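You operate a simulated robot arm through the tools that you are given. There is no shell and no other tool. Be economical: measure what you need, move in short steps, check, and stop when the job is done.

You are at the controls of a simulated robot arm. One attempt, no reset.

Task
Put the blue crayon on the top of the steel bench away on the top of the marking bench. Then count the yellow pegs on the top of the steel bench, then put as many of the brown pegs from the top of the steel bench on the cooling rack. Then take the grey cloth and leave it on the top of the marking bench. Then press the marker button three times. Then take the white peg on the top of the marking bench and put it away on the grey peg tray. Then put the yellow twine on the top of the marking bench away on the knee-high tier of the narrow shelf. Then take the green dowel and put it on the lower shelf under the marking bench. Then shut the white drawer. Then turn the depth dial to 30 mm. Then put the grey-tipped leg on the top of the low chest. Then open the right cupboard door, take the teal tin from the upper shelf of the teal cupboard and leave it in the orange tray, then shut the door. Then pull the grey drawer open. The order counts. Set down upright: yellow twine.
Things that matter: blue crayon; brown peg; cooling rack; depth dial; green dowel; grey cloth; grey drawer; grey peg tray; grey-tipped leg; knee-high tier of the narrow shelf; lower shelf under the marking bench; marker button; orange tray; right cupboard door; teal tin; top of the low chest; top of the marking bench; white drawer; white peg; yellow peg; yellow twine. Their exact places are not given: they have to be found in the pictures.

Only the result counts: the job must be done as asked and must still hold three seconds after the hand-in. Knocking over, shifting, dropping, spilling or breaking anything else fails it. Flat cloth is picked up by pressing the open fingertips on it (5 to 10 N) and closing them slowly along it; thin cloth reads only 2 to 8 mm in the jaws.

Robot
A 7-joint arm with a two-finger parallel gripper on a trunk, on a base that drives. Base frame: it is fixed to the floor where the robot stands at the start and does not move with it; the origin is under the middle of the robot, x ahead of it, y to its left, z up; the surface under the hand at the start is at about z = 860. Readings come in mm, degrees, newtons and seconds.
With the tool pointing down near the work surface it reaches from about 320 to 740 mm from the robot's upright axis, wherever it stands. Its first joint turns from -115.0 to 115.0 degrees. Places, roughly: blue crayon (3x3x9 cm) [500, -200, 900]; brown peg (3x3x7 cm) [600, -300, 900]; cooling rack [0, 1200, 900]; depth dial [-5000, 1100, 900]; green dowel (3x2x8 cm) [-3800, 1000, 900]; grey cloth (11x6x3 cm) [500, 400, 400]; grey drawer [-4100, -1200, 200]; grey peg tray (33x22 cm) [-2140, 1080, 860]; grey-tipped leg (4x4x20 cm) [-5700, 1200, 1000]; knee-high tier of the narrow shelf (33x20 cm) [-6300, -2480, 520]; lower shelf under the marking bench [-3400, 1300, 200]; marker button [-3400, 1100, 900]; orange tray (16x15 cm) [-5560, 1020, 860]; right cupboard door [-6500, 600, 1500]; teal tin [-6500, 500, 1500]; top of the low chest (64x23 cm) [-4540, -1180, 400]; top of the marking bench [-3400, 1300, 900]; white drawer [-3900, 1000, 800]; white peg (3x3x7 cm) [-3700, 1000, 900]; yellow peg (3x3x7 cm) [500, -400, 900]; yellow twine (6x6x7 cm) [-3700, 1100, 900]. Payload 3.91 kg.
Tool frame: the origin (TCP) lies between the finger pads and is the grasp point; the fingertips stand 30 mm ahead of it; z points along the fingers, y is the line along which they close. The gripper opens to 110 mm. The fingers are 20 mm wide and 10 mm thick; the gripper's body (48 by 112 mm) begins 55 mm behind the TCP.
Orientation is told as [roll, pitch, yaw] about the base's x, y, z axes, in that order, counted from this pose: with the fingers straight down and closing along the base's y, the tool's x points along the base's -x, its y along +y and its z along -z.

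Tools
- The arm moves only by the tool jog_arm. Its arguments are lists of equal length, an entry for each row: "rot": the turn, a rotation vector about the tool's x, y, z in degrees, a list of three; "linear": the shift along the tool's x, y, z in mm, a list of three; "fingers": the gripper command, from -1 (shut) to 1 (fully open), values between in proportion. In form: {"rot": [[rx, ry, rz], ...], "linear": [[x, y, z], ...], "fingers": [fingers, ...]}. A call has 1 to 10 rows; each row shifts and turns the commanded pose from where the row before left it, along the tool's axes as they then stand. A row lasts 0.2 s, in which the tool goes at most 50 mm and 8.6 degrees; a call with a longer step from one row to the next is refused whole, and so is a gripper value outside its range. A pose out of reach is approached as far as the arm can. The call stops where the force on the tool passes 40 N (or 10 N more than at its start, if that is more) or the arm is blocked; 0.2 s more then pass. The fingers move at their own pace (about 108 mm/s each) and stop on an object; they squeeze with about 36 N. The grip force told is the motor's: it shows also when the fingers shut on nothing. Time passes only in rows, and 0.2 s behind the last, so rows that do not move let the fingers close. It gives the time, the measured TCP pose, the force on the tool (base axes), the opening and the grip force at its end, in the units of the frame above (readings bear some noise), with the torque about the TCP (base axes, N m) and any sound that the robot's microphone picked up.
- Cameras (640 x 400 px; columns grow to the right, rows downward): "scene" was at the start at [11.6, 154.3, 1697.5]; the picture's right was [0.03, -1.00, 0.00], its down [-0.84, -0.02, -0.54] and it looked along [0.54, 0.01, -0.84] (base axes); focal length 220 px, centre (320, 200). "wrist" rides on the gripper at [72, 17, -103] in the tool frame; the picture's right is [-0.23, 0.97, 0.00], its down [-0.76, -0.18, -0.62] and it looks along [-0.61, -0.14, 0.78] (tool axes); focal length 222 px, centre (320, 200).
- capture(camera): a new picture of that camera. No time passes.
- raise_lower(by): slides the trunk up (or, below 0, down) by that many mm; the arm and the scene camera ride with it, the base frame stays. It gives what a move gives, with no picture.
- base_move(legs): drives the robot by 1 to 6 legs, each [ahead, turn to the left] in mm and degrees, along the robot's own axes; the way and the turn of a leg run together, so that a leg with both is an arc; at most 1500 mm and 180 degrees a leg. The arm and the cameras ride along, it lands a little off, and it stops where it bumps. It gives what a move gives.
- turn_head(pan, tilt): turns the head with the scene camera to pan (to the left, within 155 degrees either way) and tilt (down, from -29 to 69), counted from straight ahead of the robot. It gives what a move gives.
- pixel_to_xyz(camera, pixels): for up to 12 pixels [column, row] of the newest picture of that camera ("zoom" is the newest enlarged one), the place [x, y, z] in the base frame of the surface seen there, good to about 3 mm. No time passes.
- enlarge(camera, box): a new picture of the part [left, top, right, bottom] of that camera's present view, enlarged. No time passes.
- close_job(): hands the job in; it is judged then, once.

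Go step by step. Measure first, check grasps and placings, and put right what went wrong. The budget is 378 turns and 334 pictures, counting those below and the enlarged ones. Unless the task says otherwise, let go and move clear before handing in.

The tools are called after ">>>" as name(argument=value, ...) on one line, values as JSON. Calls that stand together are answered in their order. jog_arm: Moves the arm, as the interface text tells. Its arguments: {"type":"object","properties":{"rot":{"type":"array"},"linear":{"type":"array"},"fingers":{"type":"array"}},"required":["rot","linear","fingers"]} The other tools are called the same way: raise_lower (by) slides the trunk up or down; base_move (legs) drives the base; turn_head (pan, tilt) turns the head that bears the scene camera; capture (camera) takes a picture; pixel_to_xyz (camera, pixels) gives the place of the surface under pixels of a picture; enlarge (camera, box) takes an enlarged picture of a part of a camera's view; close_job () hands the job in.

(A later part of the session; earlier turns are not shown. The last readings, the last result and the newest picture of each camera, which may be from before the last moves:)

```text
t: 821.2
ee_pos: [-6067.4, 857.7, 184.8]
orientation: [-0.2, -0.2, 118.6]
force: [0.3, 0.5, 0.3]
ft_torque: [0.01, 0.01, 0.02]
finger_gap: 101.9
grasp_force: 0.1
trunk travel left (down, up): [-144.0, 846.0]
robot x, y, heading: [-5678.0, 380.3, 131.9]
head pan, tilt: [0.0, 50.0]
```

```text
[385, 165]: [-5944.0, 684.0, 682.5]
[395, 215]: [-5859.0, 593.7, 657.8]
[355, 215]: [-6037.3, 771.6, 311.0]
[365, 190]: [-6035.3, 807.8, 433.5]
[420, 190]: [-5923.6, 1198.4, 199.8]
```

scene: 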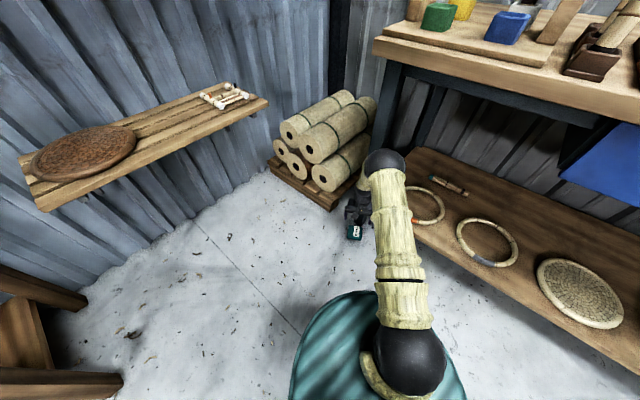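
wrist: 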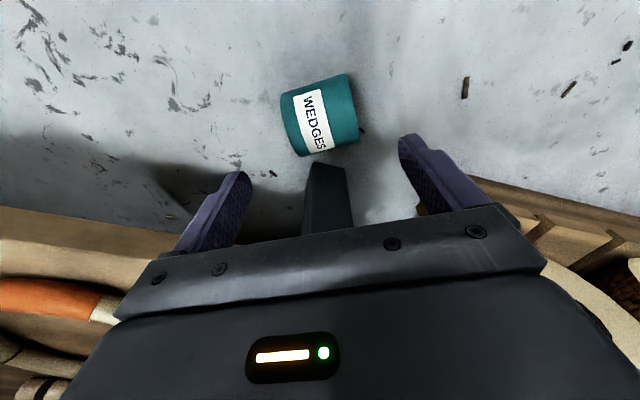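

>>> jog_arm(rot=[[0, 0, 0], [0, 0, 0], [0, 0, 0], [0, 0, 0], [0, 0, 0]], linear=[[-4, 0, 45], [0, 0, 45], [0, 0, 40], [0, 0, 12], [0, 0, 0]], fingers=[0.85, 0.85, 0.85, 0.85, 0.85])

>>> jog_arm(rot=[[0, 0, 0], [0, 0, 0], [0, 0, 0], [0, 0, 0], [0, 0, 0]], linear=[[0, 0, 0], [0, 0, 0], [0, 0, 0], [0, 0, 0], [0, 0, 0]], fingers=[0.6, 0.45, 0.3, -1, -1])

>>> capture(camera="wrist")

```text
t: 822.4
ee_pos: [-6066.5, 858.4, 40.9]
orientation: [-0.3, 0.0, 118.6]
force: [-0.9, 0.3, -0.2]
ft_torque: [0.02, -0.01, 0.0]
finger_gap: 101.6
grasp_force: 0.2
trunk travel left (down, up): [-144.0, 846.0]
robot x, y, heading: [-5670.1, 385.2, 131.9]
head pan, tilt: [0.0, 50.0]
```

```text
t: 823.6
ee_pos: [-6067.2, 858.4, 41.9]
orientation: [-0.3, 0.1, 118.5]
force: [1.6, 0.8, 0.7]
ft_torque: [0.09, -0.08, -0.04]
finger_gap: 70.2
grasp_force: 35.6
trunk travel left (down, up): [-144.0, 846.0]
robot x, y, heading: [-5675.8, 385.3, 132.1]
head pan, tilt: [0.0, 50.0]
```

```text
120 pictures are left
```

wrist: 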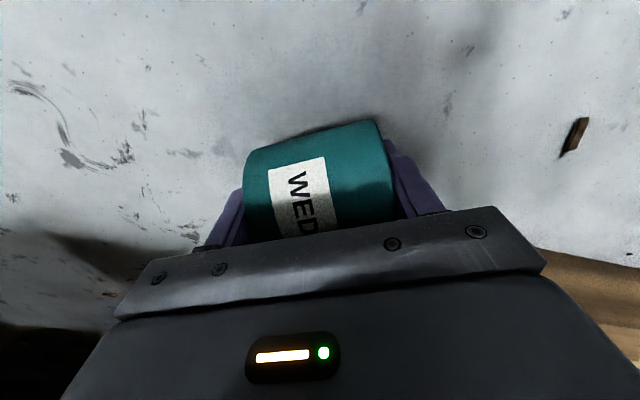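

Tin gripped by its ends (70 mm). Lift, back away from the leg, rotate so its mouth points forward, and lay it down for a regrasp.

>>> jog_arm(rot=[[0, 0, 0], [0, 0, 0], [0, 0, 0]], linear=[[0, 0, -40], [0, 0, -40], [0, 0, -40]], fingers=[-1, -1, -1])

>>> base_move(legs=[[-220, 0]])

>>> jog_arm(rot=[[0, 0, 8.5], [0, 0, 8.5], [0, 0, 8.5], [0, 0, 8.5], [0, 0, 8.5], [0, 0, 8.5], [0, 0, 8.5], [0, 0, 8.5], [0, 0, 8.5]], linear=[[0, 0, 0], [0, 0, 0], [0, 0, 0], [0, 0, 0], [0, 0, 0], [0, 0, 0], [0, 0, 0], [0, 0, 0], [0, 0, 0]], fingers=[-1, -1, -1, -1, -1, -1, -1, -1, -1])

>>> capture(camera="wrist")

```text
t: 824.4
ee_pos: [-6068.2, 861.2, 161.9]
orientation: [-0.2, 0.2, 118.6]
force: [0.9, -0.8, -2.1]
ft_torque: [0.02, 0.01, 0.03]
finger_gap: 70.0
grasp_force: 35.9
trunk travel left (down, up): [-144.0, 846.0]
robot x, y, heading: [-5670.3, 383.3, 131.8]
head pan, tilt: [0.0, 50.0]
```

```text
t: 826.3
ee_pos: [-5923.4, 699.9, 161.0]
orientation: [-0.4, 0.2, 118.7]
force: [-1.0, -0.5, -2.4]
ft_torque: [-0.01, 0.03, 0.0]
finger_gap: 69.9
grasp_force: 35.6
trunk travel left (down, up): [-144.0, 846.0]
robot x, y, heading: [-5526.4, 222.1, 132.2]
head pan, tilt: [0.0, 50.0]
```

```text
t: 828.3
ee_pos: [-5924.3, 700.0, 160.5]
orientation: [-0.2, -0.2, 42.0]
force: [0.0, 0.6, -1.9]
ft_torque: [0.02, 0.02, 0.03]
finger_gap: 69.7
grasp_force: 35.9
trunk travel left (down, up): [-144.0, 846.0]
robot x, y, heading: [-5527.8, 224.4, 132.2]
head pan, tilt: [0.0, 50.0]
```

```text
119 pictures are left
```

wrist: 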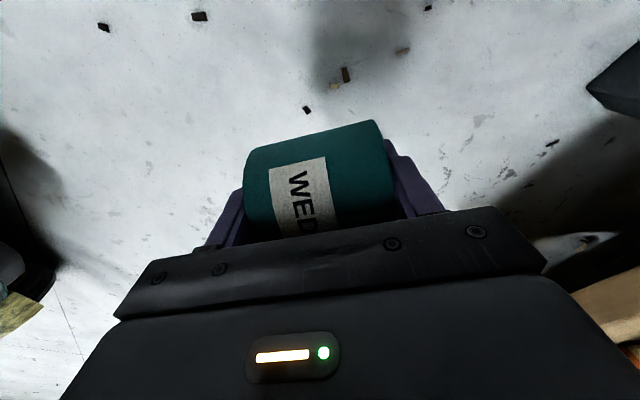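

Weight unchanged (~2 N), so nothing was lost. Lay it on the floor.

>>> jog_arm(rot=[[0, 0, 0], [0, 0, 0], [0, 0, 0], [0, 0, 0], [0, 0, 0]], linear=[[0, 0, 45], [0, 0, 45], [0, 0, 26], [0, 0, 2], [0, 0, 1.5]], fingers=[-1, -1, -1, -1, -1])

```text
t: 829.5
ee_pos: [-5923.0, 702.2, 42.9]
orientation: [-0.2, -0.2, 42.1]
force: [0.9, -0.5, 2.0]
ft_torque: [-0.03, -0.13, 0.01]
finger_gap: 69.7
grasp_force: 36.1
trunk travel left (down, up): [-144.0, 846.0]
robot x, y, heading: [-5533.2, 223.3, 132.2]
head pan, tilt: [0.0, 50.0]
```

>>> jog_arm(rot=[[0, 0, 0], [0, 0, 0], [0, 0, 0], [0, 0, 0], [0, 0, 0], [0, 0, 0]], linear=[[0, 0, 0], [0, 0, 0], [0, 0, 0], [0, 0, -30], [0, 0, -45], [0, 0, -45]], fingers=[0.4, 0.6, 0.8, 0.8, 0.8, 0.8])

>>> jog_arm(rot=[[0, 0, -8.5], [0, 0, -8.5], [0, 0, -8.5], [0, 0, -8.5], [0, 0, -8.5], [0, 0, -8.5], [0, 0, -8.5], [0, 0, -8.5], [0, 0, -8.5], [0, 0, -8.5]], linear=[[0, 0, 0], [0, 0, 0], [0, 0, 0], [0, 0, 0], [0, 0, 0], [0, 0, 0], [0, 0, 0], [0, 0, 0], [0, 0, 0], [0, 0, 0]], fingers=[0.8, 0.8, 0.8, 0.8, 0.8, 0.8, 0.8, 0.8, 0.8, 0.8])

>>> jog_arm(rot=[[0, 0, -5]], linear=[[0, 0, -30]], fingers=[0.8])

>>> capture(camera="wrist")

```text
t: 830.9
ee_pos: [-5921.0, 699.0, 161.6]
orientation: [-0.2, -0.1, 42.2]
force: [-0.4, -1.1, 0.5]
ft_torque: [-0.01, 0.01, 0.01]
finger_gap: 98.9
grasp_force: 0.0
trunk travel left (down, up): [-144.0, 846.0]
robot x, y, heading: [-5527.0, 221.9, 131.9]
head pan, tilt: [0.0, 50.0]
```

```text
t: 833.1
ee_pos: [-5923.2, 700.6, 161.1]
orientation: [-0.4, 0.1, 127.4]
force: [0.0, 0.4, 1.1]
ft_torque: [0.03, 0.02, 0.0]
finger_gap: 99.0
grasp_force: 0.1
trunk travel left (down, up): [-144.0, 846.0]
robot x, y, heading: [-5529.4, 224.5, 132.0]
head pan, tilt: [0.0, 50.0]
```

```text
t: 833.5
ee_pos: [-5922.4, 700.2, 191.0]
orientation: [-0.2, 0.2, 132.2]
force: [1.0, -0.4, -0.1]
ft_torque: [-0.03, -0.04, 0.01]
finger_gap: 99.1
grasp_force: 0.1
trunk travel left (down, up): [-144.0, 846.0]
robot x, y, heading: [-5528.6, 224.1, 131.9]
head pan, tilt: [0.0, 50.0]
```

```text
118 pictures are left
```

wrist: 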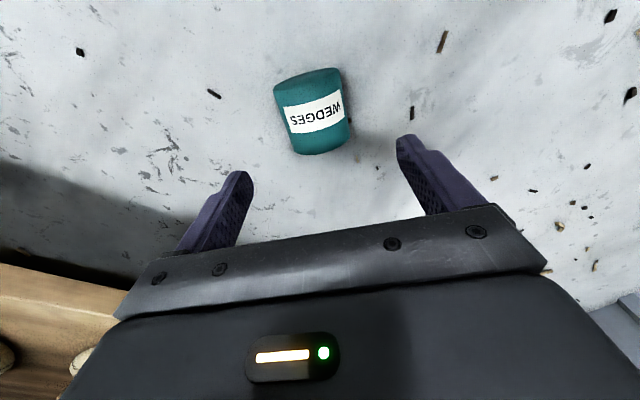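

Mouth now points away from the robot. Measure and grip across the diameter.

>>> pixel_to_xyz(camera="wrist", pixels=[[313, 112], [308, 85], [318, 140], [290, 115], [338, 110], [275, 100], [350, 120]])

>>> enlarge(camera="wrist", box=[250, 50, 380, 170])

```text
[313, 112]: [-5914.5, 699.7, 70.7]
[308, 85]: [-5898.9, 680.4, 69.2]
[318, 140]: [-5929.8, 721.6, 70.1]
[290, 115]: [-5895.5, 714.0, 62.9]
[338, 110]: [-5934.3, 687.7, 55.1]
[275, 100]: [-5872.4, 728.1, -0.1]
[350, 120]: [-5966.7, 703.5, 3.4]
```

```text
3.33 times, centred on (315, 110) of wrist
```

zoom: 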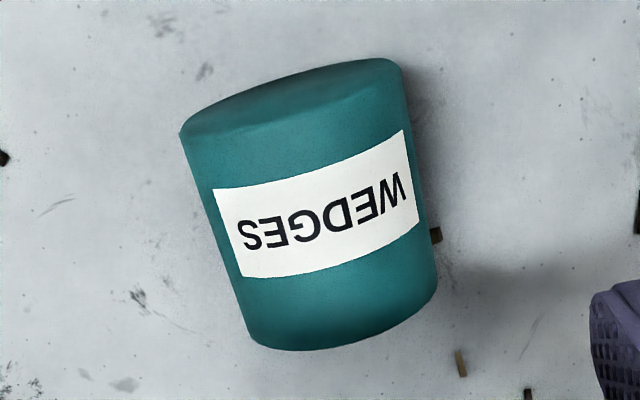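

I'll first move the lid to the back of the tray to make room. Raise and drive there.

>>> raise_lower(by=400)

>>> raise_lower(by=400)

>>> jog_arm(rot=[[0, 0, 0], [0, 0, 0], [0, 0, 0]], linear=[[0, 0, -45], [0, 0, -45], [0, 0, -45]], fingers=[-0.1, -0.1, -0.1])

>>> base_move(legs=[[0, -42], [170, 0]])

>>> capture(camera="wrist")

>>> pixel_to_xyz(camera="wrist", pixels=[[320, 100], [350, 120], [380, 120], [400, 120]])

```text
t: 837.3
ee_pos: [-5922.8, 701.6, 591.2]
orientation: [-0.1, 0.1, 132.3]
force: [-0.4, 0.1, -0.5]
ft_torque: [0.0, 0.03, -0.01]
finger_gap: 99.3
grasp_force: 0.1
trunk travel left (down, up): [-544.0, 446.0]
robot x, y, heading: [-5529.9, 222.4, 131.9]
head pan, tilt: [0.0, 50.0]
```

```text
t: 841.1
ee_pos: [-5922.5, 701.5, 991.2]
orientation: [-0.1, 0.2, 132.2]
force: [0.2, 0.0, -0.2]
ft_torque: [0.0, -0.02, -0.01]
finger_gap: 99.1
grasp_force: 0.0
trunk travel left (down, up): [-944.0, 46.0]
robot x, y, heading: [-5525.8, 220.4, 132.0]
head pan, tilt: [0.0, 50.0]
```

```text
t: 841.9
ee_pos: [-5923.9, 700.4, 1127.9]
orientation: [-0.4, 0.1, 132.1]
force: [0.0, 0.5, 0.0]
ft_torque: [0.01, 0.0, 0.0]
finger_gap: 49.6
grasp_force: 0.1
trunk travel left (down, up): [-944.0, 46.0]
robot x, y, heading: [-5525.4, 220.0, 131.8]
head pan, tilt: [0.0, 50.0]
```

```text
t: 846.3
ee_pos: [-5499.6, 1014.1, 1127.9]
orientation: [-0.2, 0.3, 89.8]
force: [0.0, -0.4, 0.0]
ft_torque: [0.02, -0.02, 0.02]
finger_gap: 49.4
grasp_force: 0.1
trunk travel left (down, up): [-944.0, 46.0]
robot x, y, heading: [-5528.4, 391.6, 89.6]
head pan, tilt: [0.0, 50.0]
```

```text
116 pictures are left
```

wrist: 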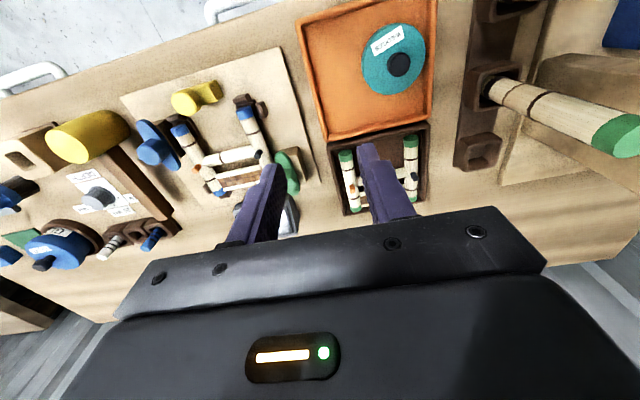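

```text
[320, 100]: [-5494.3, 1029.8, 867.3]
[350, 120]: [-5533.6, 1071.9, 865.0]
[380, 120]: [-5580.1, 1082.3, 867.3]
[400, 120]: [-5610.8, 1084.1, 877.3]
```

>>> pixel_to_xyz(camera="wrist", pixels=[[398, 65], [398, 58], [365, 62], [422, 50], [392, 30], [395, 92], [310, 30], [320, 125], [425, 10], [425, 110], [370, 125], [350, 70]])

>>> enlarge(camera="wrist", box=[280, 0, 440, 140])

```text
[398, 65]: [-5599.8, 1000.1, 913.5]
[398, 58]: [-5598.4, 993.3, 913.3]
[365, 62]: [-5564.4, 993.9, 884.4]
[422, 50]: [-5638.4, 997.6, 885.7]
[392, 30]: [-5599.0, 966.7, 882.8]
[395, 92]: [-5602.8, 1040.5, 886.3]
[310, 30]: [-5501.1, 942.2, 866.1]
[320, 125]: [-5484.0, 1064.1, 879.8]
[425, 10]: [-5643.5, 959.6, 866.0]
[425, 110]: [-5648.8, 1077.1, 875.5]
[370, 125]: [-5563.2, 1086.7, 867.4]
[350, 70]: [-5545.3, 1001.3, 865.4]
```

```text
2.86 times, centred on (360, 70) of wrist
```

zoom: 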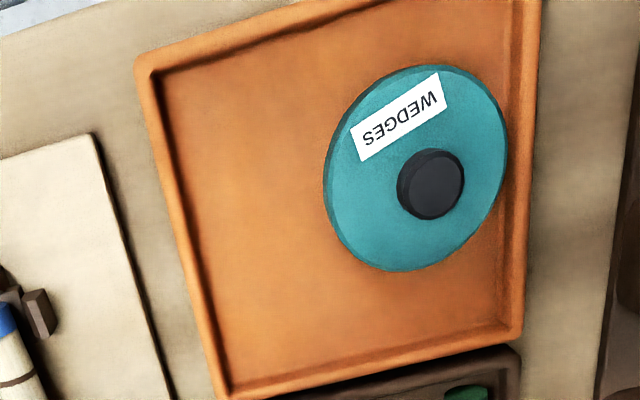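

Lid centre (-5600,1002), knob top z 914. Grip the knob from above and shift the lid 44 mm back.

>>> jog_arm(rot=[[0, 0, 0], [0, 0, 0], [0, 0, 0], [0, 0, 0], [0, 0, 0], [0, 0, 0], [0, 0, 0], [0, 0, 0]], linear=[[5, 35, 0], [5, 35, 0], [5, 30, 0], [0, 0, 45], [0, 0, 45], [0, 0, 45], [0, 0, 45], [0, 0, 27]], fingers=[-0.1, -0.1, -0.1, -0.1, -0.1, -0.1, -0.1, -0.1])

>>> capture(camera="wrist")

```text
t: 848.1
ee_pos: [-5599.5, 999.6, 919.5]
orientation: [-0.2, 0.1, 89.9]
force: [-0.4, -0.2, -0.1]
ft_torque: [-0.05, -0.03, 0.0]
finger_gap: 49.7
grasp_force: 0.1
trunk travel left (down, up): [-944.0, 46.0]
robot x, y, heading: [-5527.2, 390.5, 89.8]
head pan, tilt: [0.0, 50.0]
```

```text
114 pictures are left
```

wrist: 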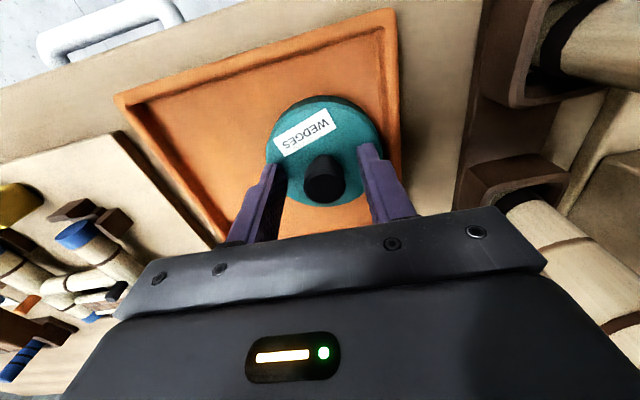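

>>> jog_arm(rot=[[0, 0, 0], [0, 0, 0], [0, 0, 0], [0, 0, 0], [0, 0, 0], [0, 0, 0], [0, 0, 0], [0, 0, 0]], linear=[[0, 0, 0], [0, 0, 0], [0, 0, 0], [0, 0, -15], [-22, 0, 0], [-21, 0, 0], [0, 0, 11], [0, 0, 2.5]], fingers=[-1, -1, -1, -1, -1, -1, -1, -1])

```text
t: 849.9
ee_pos: [-5599.0, 1041.5, 924.4]
orientation: [-0.1, -0.1, 89.9]
force: [0.7, -3.0, 14.2]
ft_torque: [0.45, -0.01, -0.08]
finger_gap: 23.3
grasp_force: 36.2
trunk travel left (down, up): [-944.0, 46.0]
robot x, y, heading: [-5523.6, 393.6, 89.7]
head pan, tilt: [0.0, 50.0]
```

The far edge touches the tray rim; lift, come 8 mm forward, and lower again.

>>> jog_arm(rot=[[0, 0, 0], [0, 0, 0], [0, 0, 0], [0, 0, 0], [0, 0, 0]], linear=[[0, 0, -6], [9, 0, 0], [0, 0, 6], [0, 0, 1.5], [0, 0, 1]], fingers=[-1, -1, -1, -1, -1])

```text
t: 851.1
ee_pos: [-5598.1, 1030.4, 919.6]
orientation: [-0.2, 0.0, 89.9]
force: [-0.7, 0.4, 11.7]
ft_torque: [-0.29, 0.13, -0.02]
finger_gap: 23.4
grasp_force: 36.3
trunk travel left (down, up): [-944.0, 46.0]
robot x, y, heading: [-5525.6, 393.5, 89.7]
head pan, tilt: [0.0, 50.0]
```

Lid sits at y≈1031. Release and return for the tin.

>>> jog_arm(rot=[[0, 0, 0], [0, 0, 0], [0, 0, 0], [0, 0, 0], [0, 0, 0], [0, 0, 0], [0, 0, 0], [0, 0, 0]], linear=[[0, 0, -1], [0, 0, 0], [0, 0, -25], [0, 0, -45], [0, 0, -45], [0, 0, -45], [0, 0, -45], [20, -40, 0]], fingers=[-0.3, -0.3, -0.3, 0, 0.5, 0.7, 0.8, 0.8])

>>> base_move(legs=[[-170, 0], [0, 42]])

>>> raise_lower(by=-400)

>>> raise_lower(by=-400)

>>> capture(camera="wrist")

```text
t: 852.9
ee_pos: [-5557.2, 1011.4, 1125.6]
orientation: [-0.2, 0.1, 89.9]
force: [0.1, -0.1, -0.1]
ft_torque: [0.01, 0.02, -0.02]
finger_gap: 99.0
grasp_force: 0.0
trunk travel left (down, up): [-944.0, 46.0]
robot x, y, heading: [-5525.8, 389.4, 89.7]
head pan, tilt: [0.0, 50.0]
```

```text
t: 857.2
ee_pos: [-5968.7, 663.5, 1124.4]
orientation: [-0.1, 0.0, 131.9]
force: [0.4, 0.2, 0.8]
ft_torque: [-0.02, 0.01, 0.02]
finger_gap: 99.0
grasp_force: 0.0
trunk travel left (down, up): [-944.0, 46.0]
robot x, y, heading: [-5526.2, 222.4, 131.8]
head pan, tilt: [0.0, 50.0]
```

```text
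t: 861.1
ee_pos: [-5968.4, 662.2, 725.1]
orientation: [-0.2, 0.1, 131.9]
force: [0.7, 0.5, -0.4]
ft_torque: [-0.04, 0.02, 0.01]
finger_gap: 98.7
grasp_force: 0.0
trunk travel left (down, up): [-544.0, 446.0]
robot x, y, heading: [-5527.2, 225.2, 131.9]
head pan, tilt: [0.0, 50.0]
```

```text
t: 864.9
ee_pos: [-5967.6, 662.7, 325.6]
orientation: [-0.1, 0.1, 132.0]
force: [0.5, 1.4, 0.6]
ft_torque: [0.01, -0.02, -0.02]
finger_gap: 99.1
grasp_force: 0.0
trunk travel left (down, up): [-144.0, 846.0]
robot x, y, heading: [-5528.3, 220.3, 131.9]
head pan, tilt: [0.0, 50.0]
```

```text
113 pictures are left
```

wrist: 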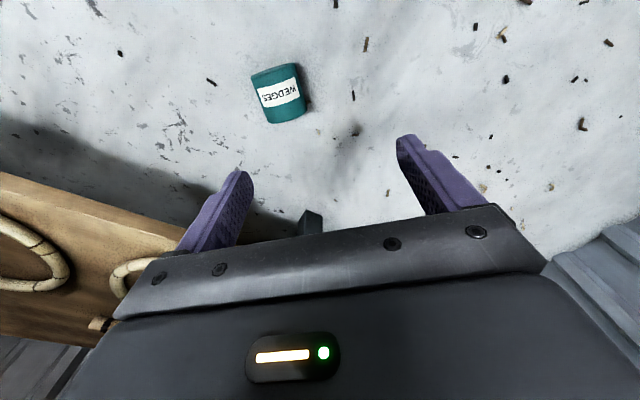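

>>> pixel_to_xyz(camera="wrist", pixels=[[281, 95], [278, 76], [285, 115], [262, 95], [298, 95]])

>>> jog_arm(rot=[[0, 0, 0], [0, 0, 0], [0, 0, 0], [0, 0, 0]], linear=[[1, -33, 0], [1, -32, 0], [0, 0, 45], [0, 0, 45]], fingers=[0.85, 0.85, 0.85, 0.85])

>>> capture(camera="wrist")

>>> pixel_to_xyz(camera="wrist", pixels=[[318, 105], [314, 85], [322, 130], [295, 110], [340, 105]])

```text
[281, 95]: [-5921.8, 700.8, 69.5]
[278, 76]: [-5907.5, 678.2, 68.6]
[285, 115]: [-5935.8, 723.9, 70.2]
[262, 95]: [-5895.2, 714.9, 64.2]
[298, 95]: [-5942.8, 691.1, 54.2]
```

```text
t: 865.9
ee_pos: [-5918.2, 704.0, 236.2]
orientation: [-0.2, 0.0, 131.8]
force: [0.4, 0.8, 0.6]
ft_torque: [-0.03, -0.03, 0.01]
finger_gap: 101.8
grasp_force: 0.0
trunk travel left (down, up): [-144.0, 846.0]
robot x, y, heading: [-5527.4, 223.7, 132.2]
head pan, tilt: [0.0, 50.0]
```

```text
112 pictures are left
```

wrist: 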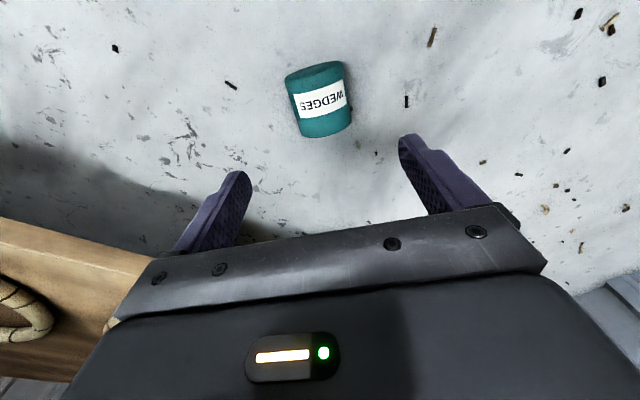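

```text
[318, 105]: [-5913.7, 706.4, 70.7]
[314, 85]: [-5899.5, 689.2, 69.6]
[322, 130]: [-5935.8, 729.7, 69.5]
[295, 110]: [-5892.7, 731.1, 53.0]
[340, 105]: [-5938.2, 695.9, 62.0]
```

Centred. Descend and grip across the diameter.

>>> jog_arm(rot=[[0, 0, 0], [0, 0, 0], [0, 0, 0], [0, 0, 0], [0, 0, 0], [0, 0, 0], [0, 0, 0], [0, 0, 0], [0, 0, 0]], linear=[[0, 0, 45], [0, 0, 45], [0, 0, 45], [0, 0, 45], [0, 0, 13], [0, 0, 0], [0, 0, 0], [0, 0, 0], [0, 0, 0]], fingers=[0.85, 0.85, 0.85, 0.85, 0.85, 0.5, -1, -1, -1])

>>> capture(camera="wrist")

```text
t: 867.9
ee_pos: [-5916.8, 704.3, 43.6]
orientation: [-0.2, 0.3, 132.1]
force: [-0.8, -0.1, 0.0]
ft_torque: [0.02, -0.01, 0.0]
finger_gap: 69.4
grasp_force: 36.0
trunk travel left (down, up): [-144.0, 846.0]
robot x, y, heading: [-5526.5, 221.6, 132.0]
head pan, tilt: [0.0, 50.0]
```

```text
111 pictures are left
```

wrist: 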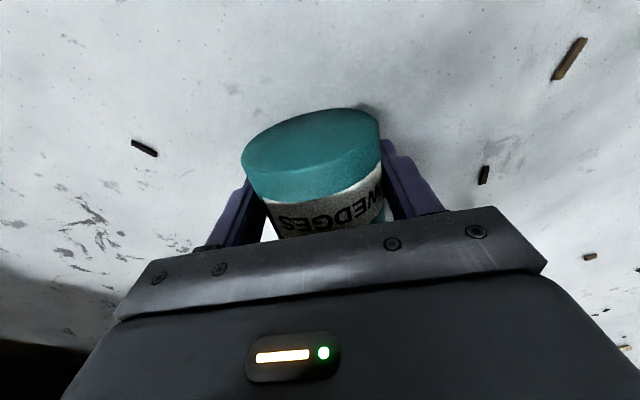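

Gripped at mid-height. Lift, raise the trunk, then tilt forward so the mouth faces up.

>>> jog_arm(rot=[[0, 0, 0], [0, 0, 0], [0, 0, 0]], linear=[[0, 0, -35], [0, 0, -35], [0, 0, -35]], fingers=[-1, -1, -1])

>>> raise_lower(by=400)

>>> raise_lower(by=400)

>>> jog_arm(rot=[[0, -8.2, 0], [0, -8.2, 0], [0, -8.2, 0], [0, -8.2, 0], [0, -8.2, 0], [0, -8.2, 0], [0, -8.2, 0], [0, -8.2, 0], [0, -8.2, 0], [0, -8.2, 0]], linear=[[0, 0, 0], [0, 0, 0], [0, 0, 0], [0, 0, 0], [0, 0, 0], [0, 0, 0], [0, 0, 0], [0, 0, 0], [0, 0, 0], [0, 0, 0]], fingers=[-1, -1, -1, -1, -1, -1, -1, -1, -1, -1])

>>> jog_arm(rot=[[0, -8, 0], [0, 0, 0], [0, 0, 0], [0, 0, 0]], linear=[[0, 0, 0], [-40, 0, 0], [-40, 0, 0], [-40, 0, 0]], fingers=[-1, -1, -1, -1])

>>> capture(camera="wrist")

>>> capture(camera="scene")

```text
t: 868.7
ee_pos: [-5918.0, 702.7, 146.5]
orientation: [-0.2, 0.1, 132.0]
force: [-0.1, 0.5, -1.8]
ft_torque: [0.02, 0.03, 0.03]
finger_gap: 69.4
grasp_force: 36.2
trunk travel left (down, up): [-144.0, 846.0]
robot x, y, heading: [-5526.9, 222.7, 132.0]
head pan, tilt: [0.0, 50.0]
```

```text
t: 872.5
ee_pos: [-5917.2, 702.3, 546.8]
orientation: [-0.2, 0.2, 131.9]
force: [-0.1, -0.4, -1.8]
ft_torque: [0.02, -0.02, -0.01]
finger_gap: 69.3
grasp_force: 36.2
trunk travel left (down, up): [-544.0, 446.0]
robot x, y, heading: [-5530.0, 221.8, 131.8]
head pan, tilt: [0.0, 50.0]
```

```text
t: 876.4
ee_pos: [-5918.2, 704.5, 947.1]
orientation: [0.0, 0.3, 131.9]
force: [0.7, 1.1, -1.6]
ft_torque: [-0.03, 0.0, -0.01]
finger_gap: 69.2
grasp_force: 35.7
trunk travel left (down, up): [-944.0, 46.0]
robot x, y, heading: [-5530.3, 221.0, 132.0]
head pan, tilt: [0.0, 50.0]
```

```text
t: 878.6
ee_pos: [-5917.8, 703.6, 947.6]
orientation: [-1.8, -82.1, 133.7]
force: [-0.2, -0.3, -1.7]
ft_torque: [-0.01, -0.05, 0.0]
finger_gap: 69.2
grasp_force: 36.0
trunk travel left (down, up): [-944.0, 46.0]
robot x, y, heading: [-5527.5, 225.1, 132.1]
head pan, tilt: [0.0, 50.0]
```

```text
t: 879.6
ee_pos: [-5918.5, 702.4, 1071.0]
orientation: [-59.4, -89.7, -168.6]
force: [0.9, 0.4, -2.0]
ft_torque: [0.0, -0.01, 0.02]
finger_gap: 68.8
grasp_force: 35.6
trunk travel left (down, up): [-944.0, 46.0]
robot x, y, heading: [-5527.4, 224.9, 131.8]
head pan, tilt: [0.0, 50.0]
```

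```text
110 pictures are left
```

wrist: 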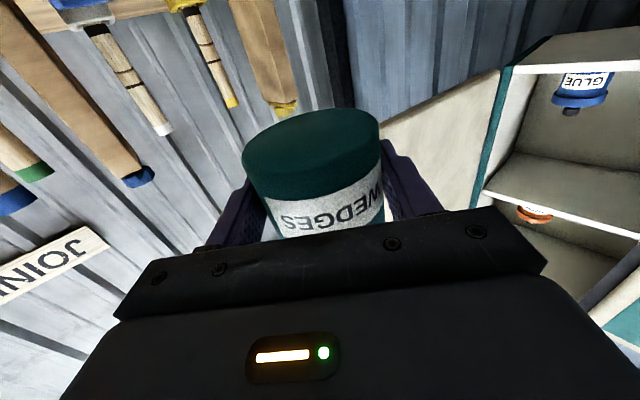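

```text
109 pictures are left
```

scene: 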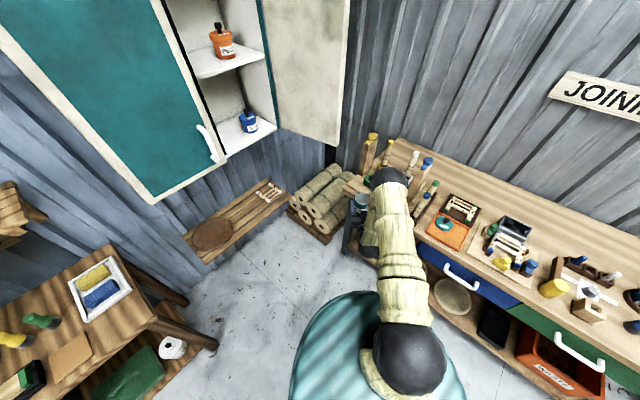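

Tin is upright. Turn to face the bench and line up with the tray's right front.

>>> base_move(legs=[[0, -42], [110, 0]])

>>> turn_head(pan=0, tilt=50)

>>> capture(camera="scene")

```text
t: 883.6
ee_pos: [-5488.9, 951.3, 1068.8]
orientation: [-48.9, -89.8, 138.1]
force: [-0.6, -0.2, -1.1]
ft_torque: [-0.02, -0.02, 0.0]
finger_gap: 69.0
grasp_force: 36.0
trunk travel left (down, up): [-944.0, 46.0]
robot x, y, heading: [-5528.0, 334.4, 89.2]
head pan, tilt: [0.0, 50.0]
```

```text
t: 884.2
ee_pos: [-5489.6, 951.8, 1069.5]
orientation: [-50.4, -89.7, 139.8]
force: [-0.3, -0.5, -2.8]
ft_torque: [-0.01, -0.03, -0.03]
finger_gap: 69.0
grasp_force: 36.2
trunk travel left (down, up): [-944.0, 46.0]
robot x, y, heading: [-5526.4, 330.0, 89.4]
head pan, tilt: [0.0, 50.0]
```

```text
108 pictures are left
```

scene: 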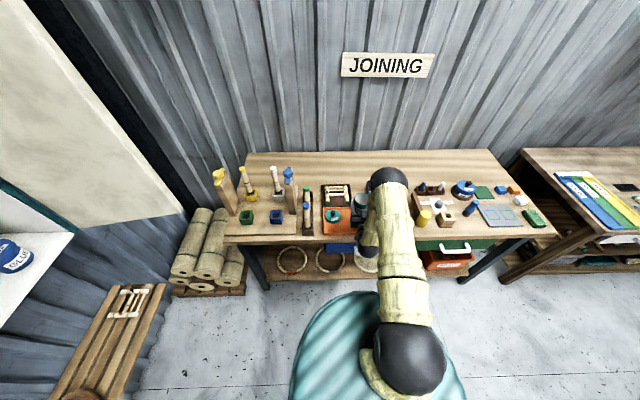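

>>> jog_arm(rot=[[0, 0, 0], [0, 0, 0]], linear=[[0, 22, 14], [0, 21, 15]], fingers=[-1, -1])

>>> raise_lower(by=-130)

>>> enlarge(camera="scene", box=[300, 130, 440, 250])

```text
t: 884.9
ee_pos: [-5531.9, 980.8, 1068.6]
orientation: [-52.5, -89.8, 141.7]
force: [0.2, 0.0, -1.5]
ft_torque: [-0.04, 0.01, -0.03]
finger_gap: 68.8
grasp_force: 36.1
trunk travel left (down, up): [-944.0, 46.0]
robot x, y, heading: [-5525.2, 335.8, 89.2]
head pan, tilt: [0.0, 50.0]
```

```text
t: 886.4
ee_pos: [-5531.0, 980.9, 938.2]
orientation: [-54.8, -89.7, 144.1]
force: [-0.1, -0.9, -1.8]
ft_torque: [-0.07, -0.01, -0.03]
finger_gap: 69.0
grasp_force: 36.3
trunk travel left (down, up): [-814.0, 176.0]
robot x, y, heading: [-5527.9, 332.2, 89.2]
head pan, tilt: [0.0, 50.0]
```

```text
3.33 times, centred on (370, 190) of scene
```

zoom: 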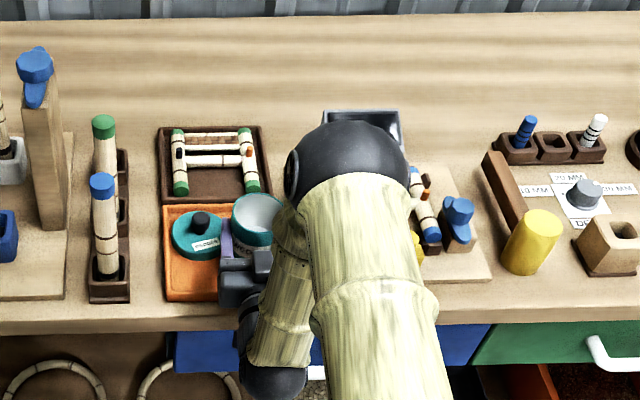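

Tin (open, empty) is over the tray beside the lid. Lower gently.

>>> raise_lower(by=-28)

>>> jog_arm(rot=[[0, 0, 0], [0, 0, 0], [0, 0, 0], [0, 0, 0]], linear=[[2, 0, 0], [2, 0, 0], [1.5, 0, 0], [1, 0, 0]], fingers=[-1, -1, -1, -1])

```text
t: 887.2
ee_pos: [-5532.1, 981.2, 909.7]
orientation: [-54.0, -89.7, 143.5]
force: [-0.1, 0.4, -1.0]
ft_torque: [-0.04, 0.02, -0.02]
finger_gap: 69.0
grasp_force: 36.3
trunk travel left (down, up): [-786.0, 204.0]
robot x, y, heading: [-5533.7, 330.2, 89.0]
head pan, tilt: [0.0, 50.0]
```

```text
t: 888.2
ee_pos: [-5530.6, 981.0, 903.4]
orientation: [-54.8, -89.7, 144.1]
force: [-0.3, -0.3, -1.8]
ft_torque: [-0.02, 0.01, 0.02]
finger_gap: 68.8
grasp_force: 36.1
trunk travel left (down, up): [-786.0, 204.0]
robot x, y, heading: [-5524.6, 333.3, 89.2]
head pan, tilt: [0.0, 50.0]
```

>>> jog_arm(rot=[[0, 0, 0], [0, 0, 0], [0, 0, 0], [0, 0, 0], [0, 0, 0]], linear=[[1, 0, 0], [1, 0, 0], [1, 0, 0], [1, 0, 0], [0, 0, 0]], fingers=[-1, -1, -1, -1, -1])

```text
t: 889.4
ee_pos: [-5532.0, 981.6, 900.7]
orientation: [-51.3, -89.7, 140.6]
force: [0.4, -0.4, -2.4]
ft_torque: [-0.02, -0.01, -0.03]
finger_gap: 68.8
grasp_force: 36.1
trunk travel left (down, up): [-786.0, 204.0]
robot x, y, heading: [-5524.3, 337.6, 89.3]
head pan, tilt: [0.0, 50.0]
```

>>> jog_arm(rot=[[0, 0, 0], [0, 0, 0], [0, 0, 0]], linear=[[1, 0, 0], [1, 0, 0], [0, 0, 0]], fingers=[-1, -1, -1])

>>> enlarge(camera="scene", box=[330, 180, 390, 225])

```text
t: 890.2
ee_pos: [-5532.5, 981.7, 898.2]
orientation: [-73.9, -89.8, 163.3]
force: [0.1, -0.8, 3.1]
ft_torque: [-0.07, 0.16, -0.02]
finger_gap: 68.9
grasp_force: 36.5
trunk travel left (down, up): [-786.0, 204.0]
robot x, y, heading: [-5524.2, 334.8, 89.5]
head pan, tilt: [0.0, 50.0]
```

```text
8.89 times, centred on (360, 202) of scene
```

zoom: 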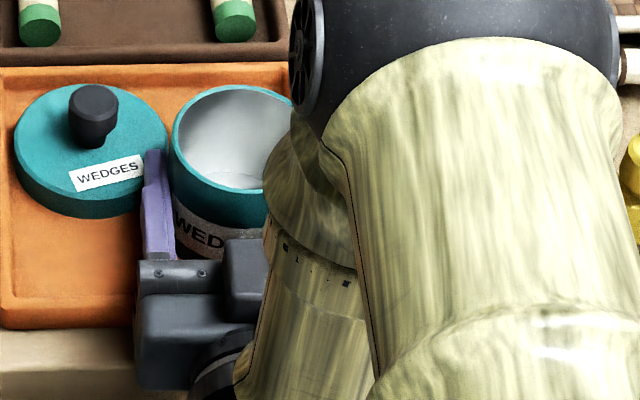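

Tin is about at the floor. Open slightly and withdraw straight back.

>>> jog_arm(rot=[[0, 0, 0], [0, 0, 0], [0, 0, 0], [0, 0, 0], [0, 0, 0], [0, 0, 0]], linear=[[-1, 0, 0], [0, 0, 0], [0, 0, 0], [0, 0, -30], [0, 0, -40], [0, 0, -40]], fingers=[-1, 0.4, 0.4, 0.4, 0.4, 0.4])

>>> enlarge(camera="scene", box=[320, 160, 420, 235])

```text
t: 891.6
ee_pos: [-5536.9, 869.3, 900.4]
orientation: [-85.2, -89.4, 174.6]
force: [-0.5, 0.0, 0.7]
ft_torque: [-0.05, 0.0, -0.04]
finger_gap: 77.2
grasp_force: 0.0
trunk travel left (down, up): [-786.0, 204.0]
robot x, y, heading: [-5524.3, 333.7, 89.3]
head pan, tilt: [0.0, 50.0]
```

```text
5.33 times, centred on (370, 198) of scene
```

zoom: 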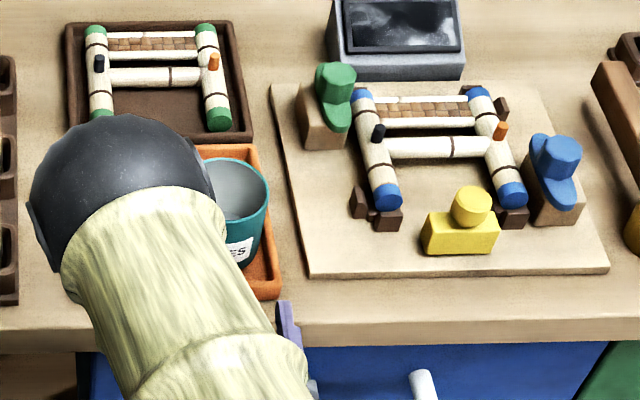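

Tin stands in the tray. Raise and point the tool down to fetch the lid.

>>> raise_lower(by=200)

>>> jog_arm(rot=[[0, 8.2, 0], [0, 8.2, 0], [0, 8.2, 0], [0, 8.2, 0], [0, 8.2, 0], [0, 8.2, 0], [0, 8.2, 0], [0, 8.2, 0], [0, 8.2, 0], [0, 8.2, 0]], linear=[[0, 0, 0], [0, 0, 0], [0, 0, 0], [0, 0, 0], [0, 0, 0], [0, 0, 0], [0, 0, 0], [0, 0, 0], [0, 0, 0], [0, 0, 0]], fingers=[-0.1, -0.1, -0.1, -0.1, -0.1, -0.1, -0.1, -0.1, -0.1, -0.1])

>>> jog_arm(rot=[[0, 8, 0], [0, 0, 0], [0, 0, 0], [0, 0, 0]], linear=[[0, 0, 0], [-45, 0, 0], [-45, 20, 0], [-45, 20, 0]], fingers=[-0.1, -0.1, -0.1, -0.1])

>>> capture(camera="wrist")

```text
t: 893.7
ee_pos: [-5532.8, 869.4, 1099.9]
orientation: [-54.7, -89.7, 144.0]
force: [-0.1, -0.7, 0.0]
ft_torque: [0.0, 0.02, -0.01]
finger_gap: 77.1
grasp_force: 0.1
trunk travel left (down, up): [-986.0, 4.0]
robot x, y, heading: [-5527.8, 335.0, 89.4]
head pan, tilt: [0.0, 50.0]
```

```text
t: 895.9
ee_pos: [-5533.2, 870.9, 1101.2]
orientation: [-0.2, -7.8, 89.3]
force: [0.0, 0.6, 0.7]
ft_torque: [0.04, 0.01, -0.02]
finger_gap: 49.5
grasp_force: 0.0
trunk travel left (down, up): [-986.0, 4.0]
robot x, y, heading: [-5525.4, 332.3, 89.2]
head pan, tilt: [0.0, 50.0]
```

```text
t: 896.9
ee_pos: [-5572.6, 1006.4, 1098.1]
orientation: [-0.2, 0.3, 89.3]
force: [-0.6, -0.2, 0.6]
ft_torque: [-0.01, -0.03, -0.03]
finger_gap: 49.4
grasp_force: 0.1
trunk travel left (down, up): [-986.0, 4.0]
robot x, y, heading: [-5525.2, 332.6, 89.1]
head pan, tilt: [0.0, 50.0]
```

```text
104 pictures are left
```

wrist: 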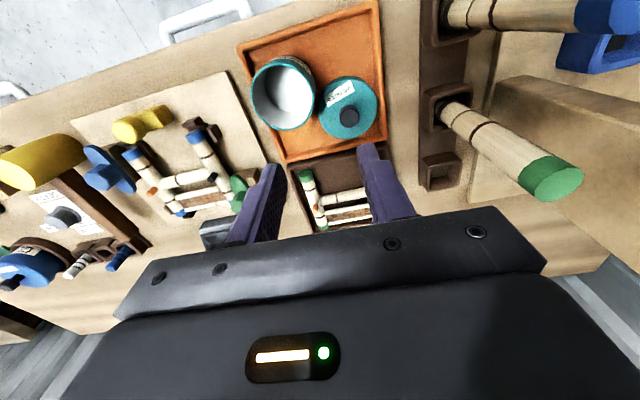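

>>> enlarge(camera="wrist", box=[230, 30, 390, 150])

>>> pixel_to_xyz(camera="wrist", pixels=[[349, 117], [349, 110], [322, 112], [376, 100], [345, 135], [253, 98], [313, 95], [282, 60], [285, 128], [285, 95]])

```text
3.33 times, centred on (310, 90) of wrist
```

zoom: 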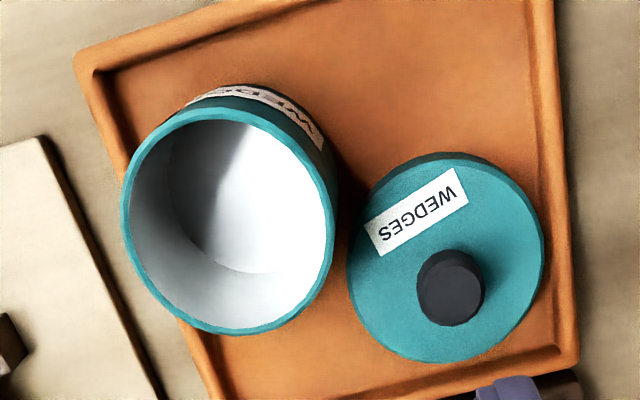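

```text
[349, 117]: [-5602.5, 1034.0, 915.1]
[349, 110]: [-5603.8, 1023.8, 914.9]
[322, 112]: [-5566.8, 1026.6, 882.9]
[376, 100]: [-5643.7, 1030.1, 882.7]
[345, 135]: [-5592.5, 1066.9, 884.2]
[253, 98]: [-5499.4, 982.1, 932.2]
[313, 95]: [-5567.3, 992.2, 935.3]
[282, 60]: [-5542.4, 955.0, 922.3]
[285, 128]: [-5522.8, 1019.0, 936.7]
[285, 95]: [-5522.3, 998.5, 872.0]
```

Tin centre (-5533,985), rim z≈935; lid knob at (-5602,1031). Pick up the lid by its knob.

>>> jog_arm(rot=[[0, 0, 0], [0, 0, 0], [0, 0, 0], [0, 0, 0], [0, 0, 0], [0, 0, 0], [0, 0, 0], [0, 0, 0], [0, 0, 0], [0, 0, 0]], linear=[[-25, 30, 0], [0, 0, 45], [0, 0, 45], [0, 0, 45], [0, 0, 43], [0, 0, 0], [0, 0, 0], [0, 0, 0], [0, 0, 0], [0, 0, -20]], fingers=[-0.1, -0.1, -0.1, -0.1, -0.1, -0.1, -1, -1, -1, -1])

>>> jog_arm(rot=[[0, 0, 0], [0, 0, 0], [0, 0, 0], [0, 0, 0]], linear=[[0, 0, -30], [0, 0, -40], [23, -34, 0], [23, -34, 0]], fingers=[-1, -1, -1, -1])

>>> capture(camera="wrist")

>>> enlarge(camera="scene", box=[310, 140, 410, 215])

```text
t: 899.1
ee_pos: [-5602.0, 1028.8, 944.0]
orientation: [-0.2, 0.3, 89.3]
force: [-0.6, 0.2, -0.5]
ft_torque: [0.04, -0.04, 0.02]
finger_gap: 23.5
grasp_force: 36.3
trunk travel left (down, up): [-986.0, 4.0]
robot x, y, heading: [-5525.0, 334.9, 89.2]
head pan, tilt: [0.0, 50.0]
```

```text
t: 900.1
ee_pos: [-5533.5, 980.5, 1012.5]
orientation: [-0.1, 0.1, 89.2]
force: [0.1, -0.5, -0.2]
ft_torque: [0.02, 0.0, 0.0]
finger_gap: 23.7
grasp_force: 36.0
trunk travel left (down, up): [-986.0, 4.0]
robot x, y, heading: [-5526.6, 331.8, 89.5]
head pan, tilt: [0.0, 50.0]
```

```text
102 pictures are left
```

wrist: 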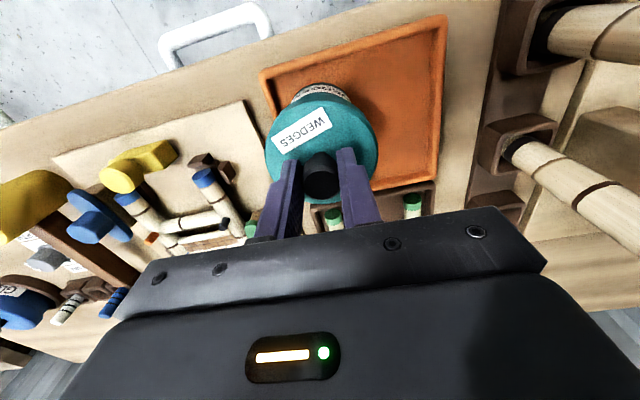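

```text
5.33 times, centred on (360, 178) of scene
```

zoom: 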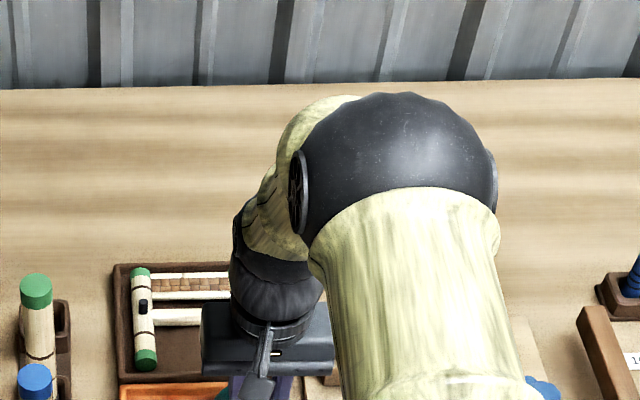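

>>> jog_arm(rot=[[0, 0, 0], [0, 0, 0], [0, 0, 0], [0, 0, 0]], linear=[[-9, -1, 0], [0, 0, 18], [0, 0, 3], [0, 0, 2]], fingers=[-1, -1, -1, -1])

>>> capture(camera="wrist")

>>> enlarge(camera="wrist", box=[240, 70, 400, 190])

```text
t: 901.1
ee_pos: [-5532.2, 992.2, 992.8]
orientation: [-0.1, -0.4, 89.3]
force: [3.1, 0.7, 31.0]
ft_torque: [-0.43, 0.01, -0.01]
finger_gap: 23.4
grasp_force: 35.4
trunk travel left (down, up): [-986.0, 4.0]
robot x, y, heading: [-5527.8, 336.0, 89.4]
head pan, tilt: [0.0, 50.0]
```

```text
100 pictures are left
```

wrist: 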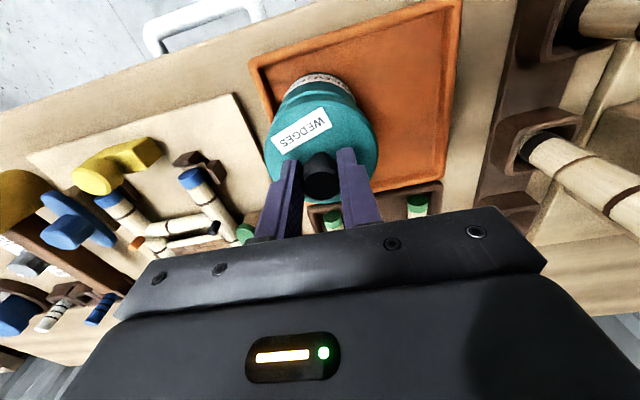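

```text
3.33 times, centred on (320, 130) of wrist
```

zoom: 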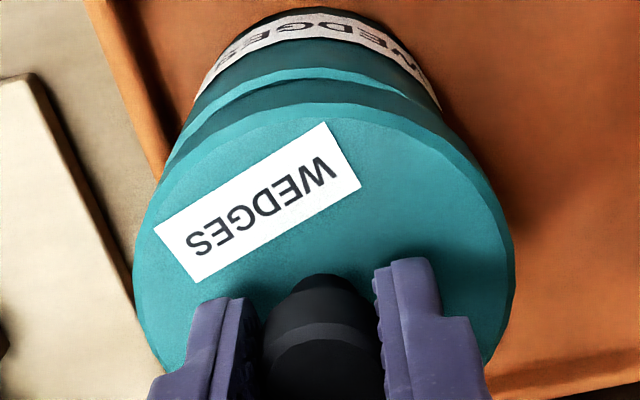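

The lid is ~6 mm too far back (front rim still visible). Lift slightly, shift and press again.

>>> jog_arm(rot=[[0, 0, 0], [0, 0, 0], [0, 0, 0], [0, 0, 0]], linear=[[0, 0, -6], [6.5, 0, 0], [0, 0, 4], [0, 0, 3]], fingers=[-1, -1, -1, -1])

>>> enlarge(camera="wrist", box=[240, 70, 400, 190])

```text
t: 902.1
ee_pos: [-5532.8, 987.2, 991.2]
orientation: [-0.3, -0.3, 89.2]
force: [0.8, 9.4, 33.3]
ft_torque: [0.04, -0.1, 0.01]
finger_gap: 23.3
grasp_force: 36.0
trunk travel left (down, up): [-986.0, 4.0]
robot x, y, heading: [-5523.8, 335.4, 89.3]
head pan, tilt: [0.0, 50.0]
```

```text
3.33 times, centred on (320, 130) of wrist
```

zoom: 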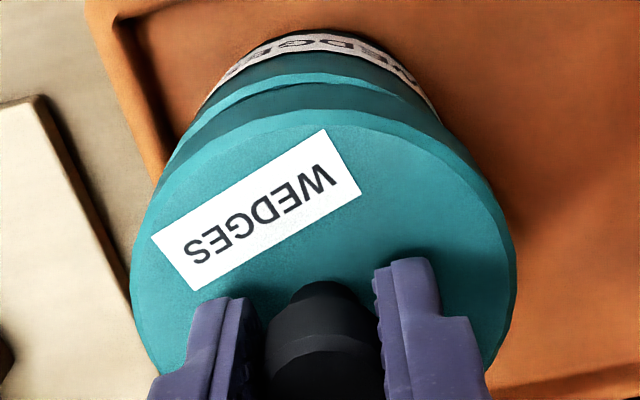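

>>> jog_arm(rot=[[0, 0, 0], [0, 0, 0], [0, 0, 0], [0, 0, 0]], linear=[[0, 0, -5], [4, 0, 0], [0, 0, 2], [0, 0, 2]], fingers=[-1, -1, -1, -1])

>>> enlarge(camera="wrist", box=[240, 70, 400, 190])

>>> pixel_to_xyz(camera="zoom", pixels=[[300, 85], [300, 105], [300, 125], [160, 240], [505, 230], [300, 140]])

```text
t: 903.1
ee_pos: [-5532.3, 982.4, 992.5]
orientation: [-0.2, -0.2, 89.3]
force: [-1.3, 7.1, 32.6]
ft_torque: [-0.04, -0.01, 0.0]
finger_gap: 23.5
grasp_force: 36.5
trunk travel left (down, up): [-986.0, 4.0]
robot x, y, heading: [-5527.6, 330.9, 89.1]
head pan, tilt: [0.0, 50.0]
```

```text
3.33 times, centred on (320, 130) of wrist
```

zoom: 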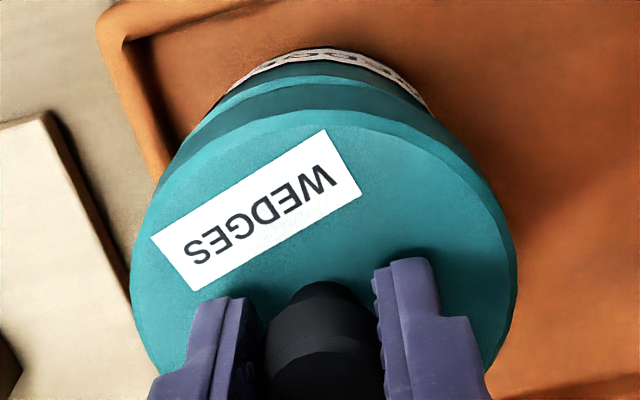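

```text
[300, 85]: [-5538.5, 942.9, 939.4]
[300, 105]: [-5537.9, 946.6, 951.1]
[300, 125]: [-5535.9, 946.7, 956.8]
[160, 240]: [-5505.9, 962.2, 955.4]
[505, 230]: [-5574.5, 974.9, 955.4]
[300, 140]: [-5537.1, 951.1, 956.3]
```

Lid rests on the rim, not yet seated. I search with small lateral steps under a light press.

>>> jog_arm(rot=[[0, 0, 0], [0, 0, 0], [0, 0, 0], [0, 0, 0], [0, 0, 0], [0, 0, 0]], linear=[[0, 0, -1.5], [-1.5, 0, 0], [-1.5, 0, 0.5], [-1.5, 0, 0], [-1.5, 0, 0.5], [0, 0, 0]], fingers=[-1, -1, -1, -1, -1, -1])

```text
t: 904.5
ee_pos: [-5534.2, 987.5, 991.6]
orientation: [-0.3, 0.0, 89.3]
force: [1.3, 6.7, 21.9]
ft_torque: [0.09, -0.08, 0.0]
finger_gap: 23.6
grasp_force: 36.5
trunk travel left (down, up): [-986.0, 4.0]
robot x, y, heading: [-5526.4, 334.9, 89.3]
head pan, tilt: [0.0, 50.0]
```

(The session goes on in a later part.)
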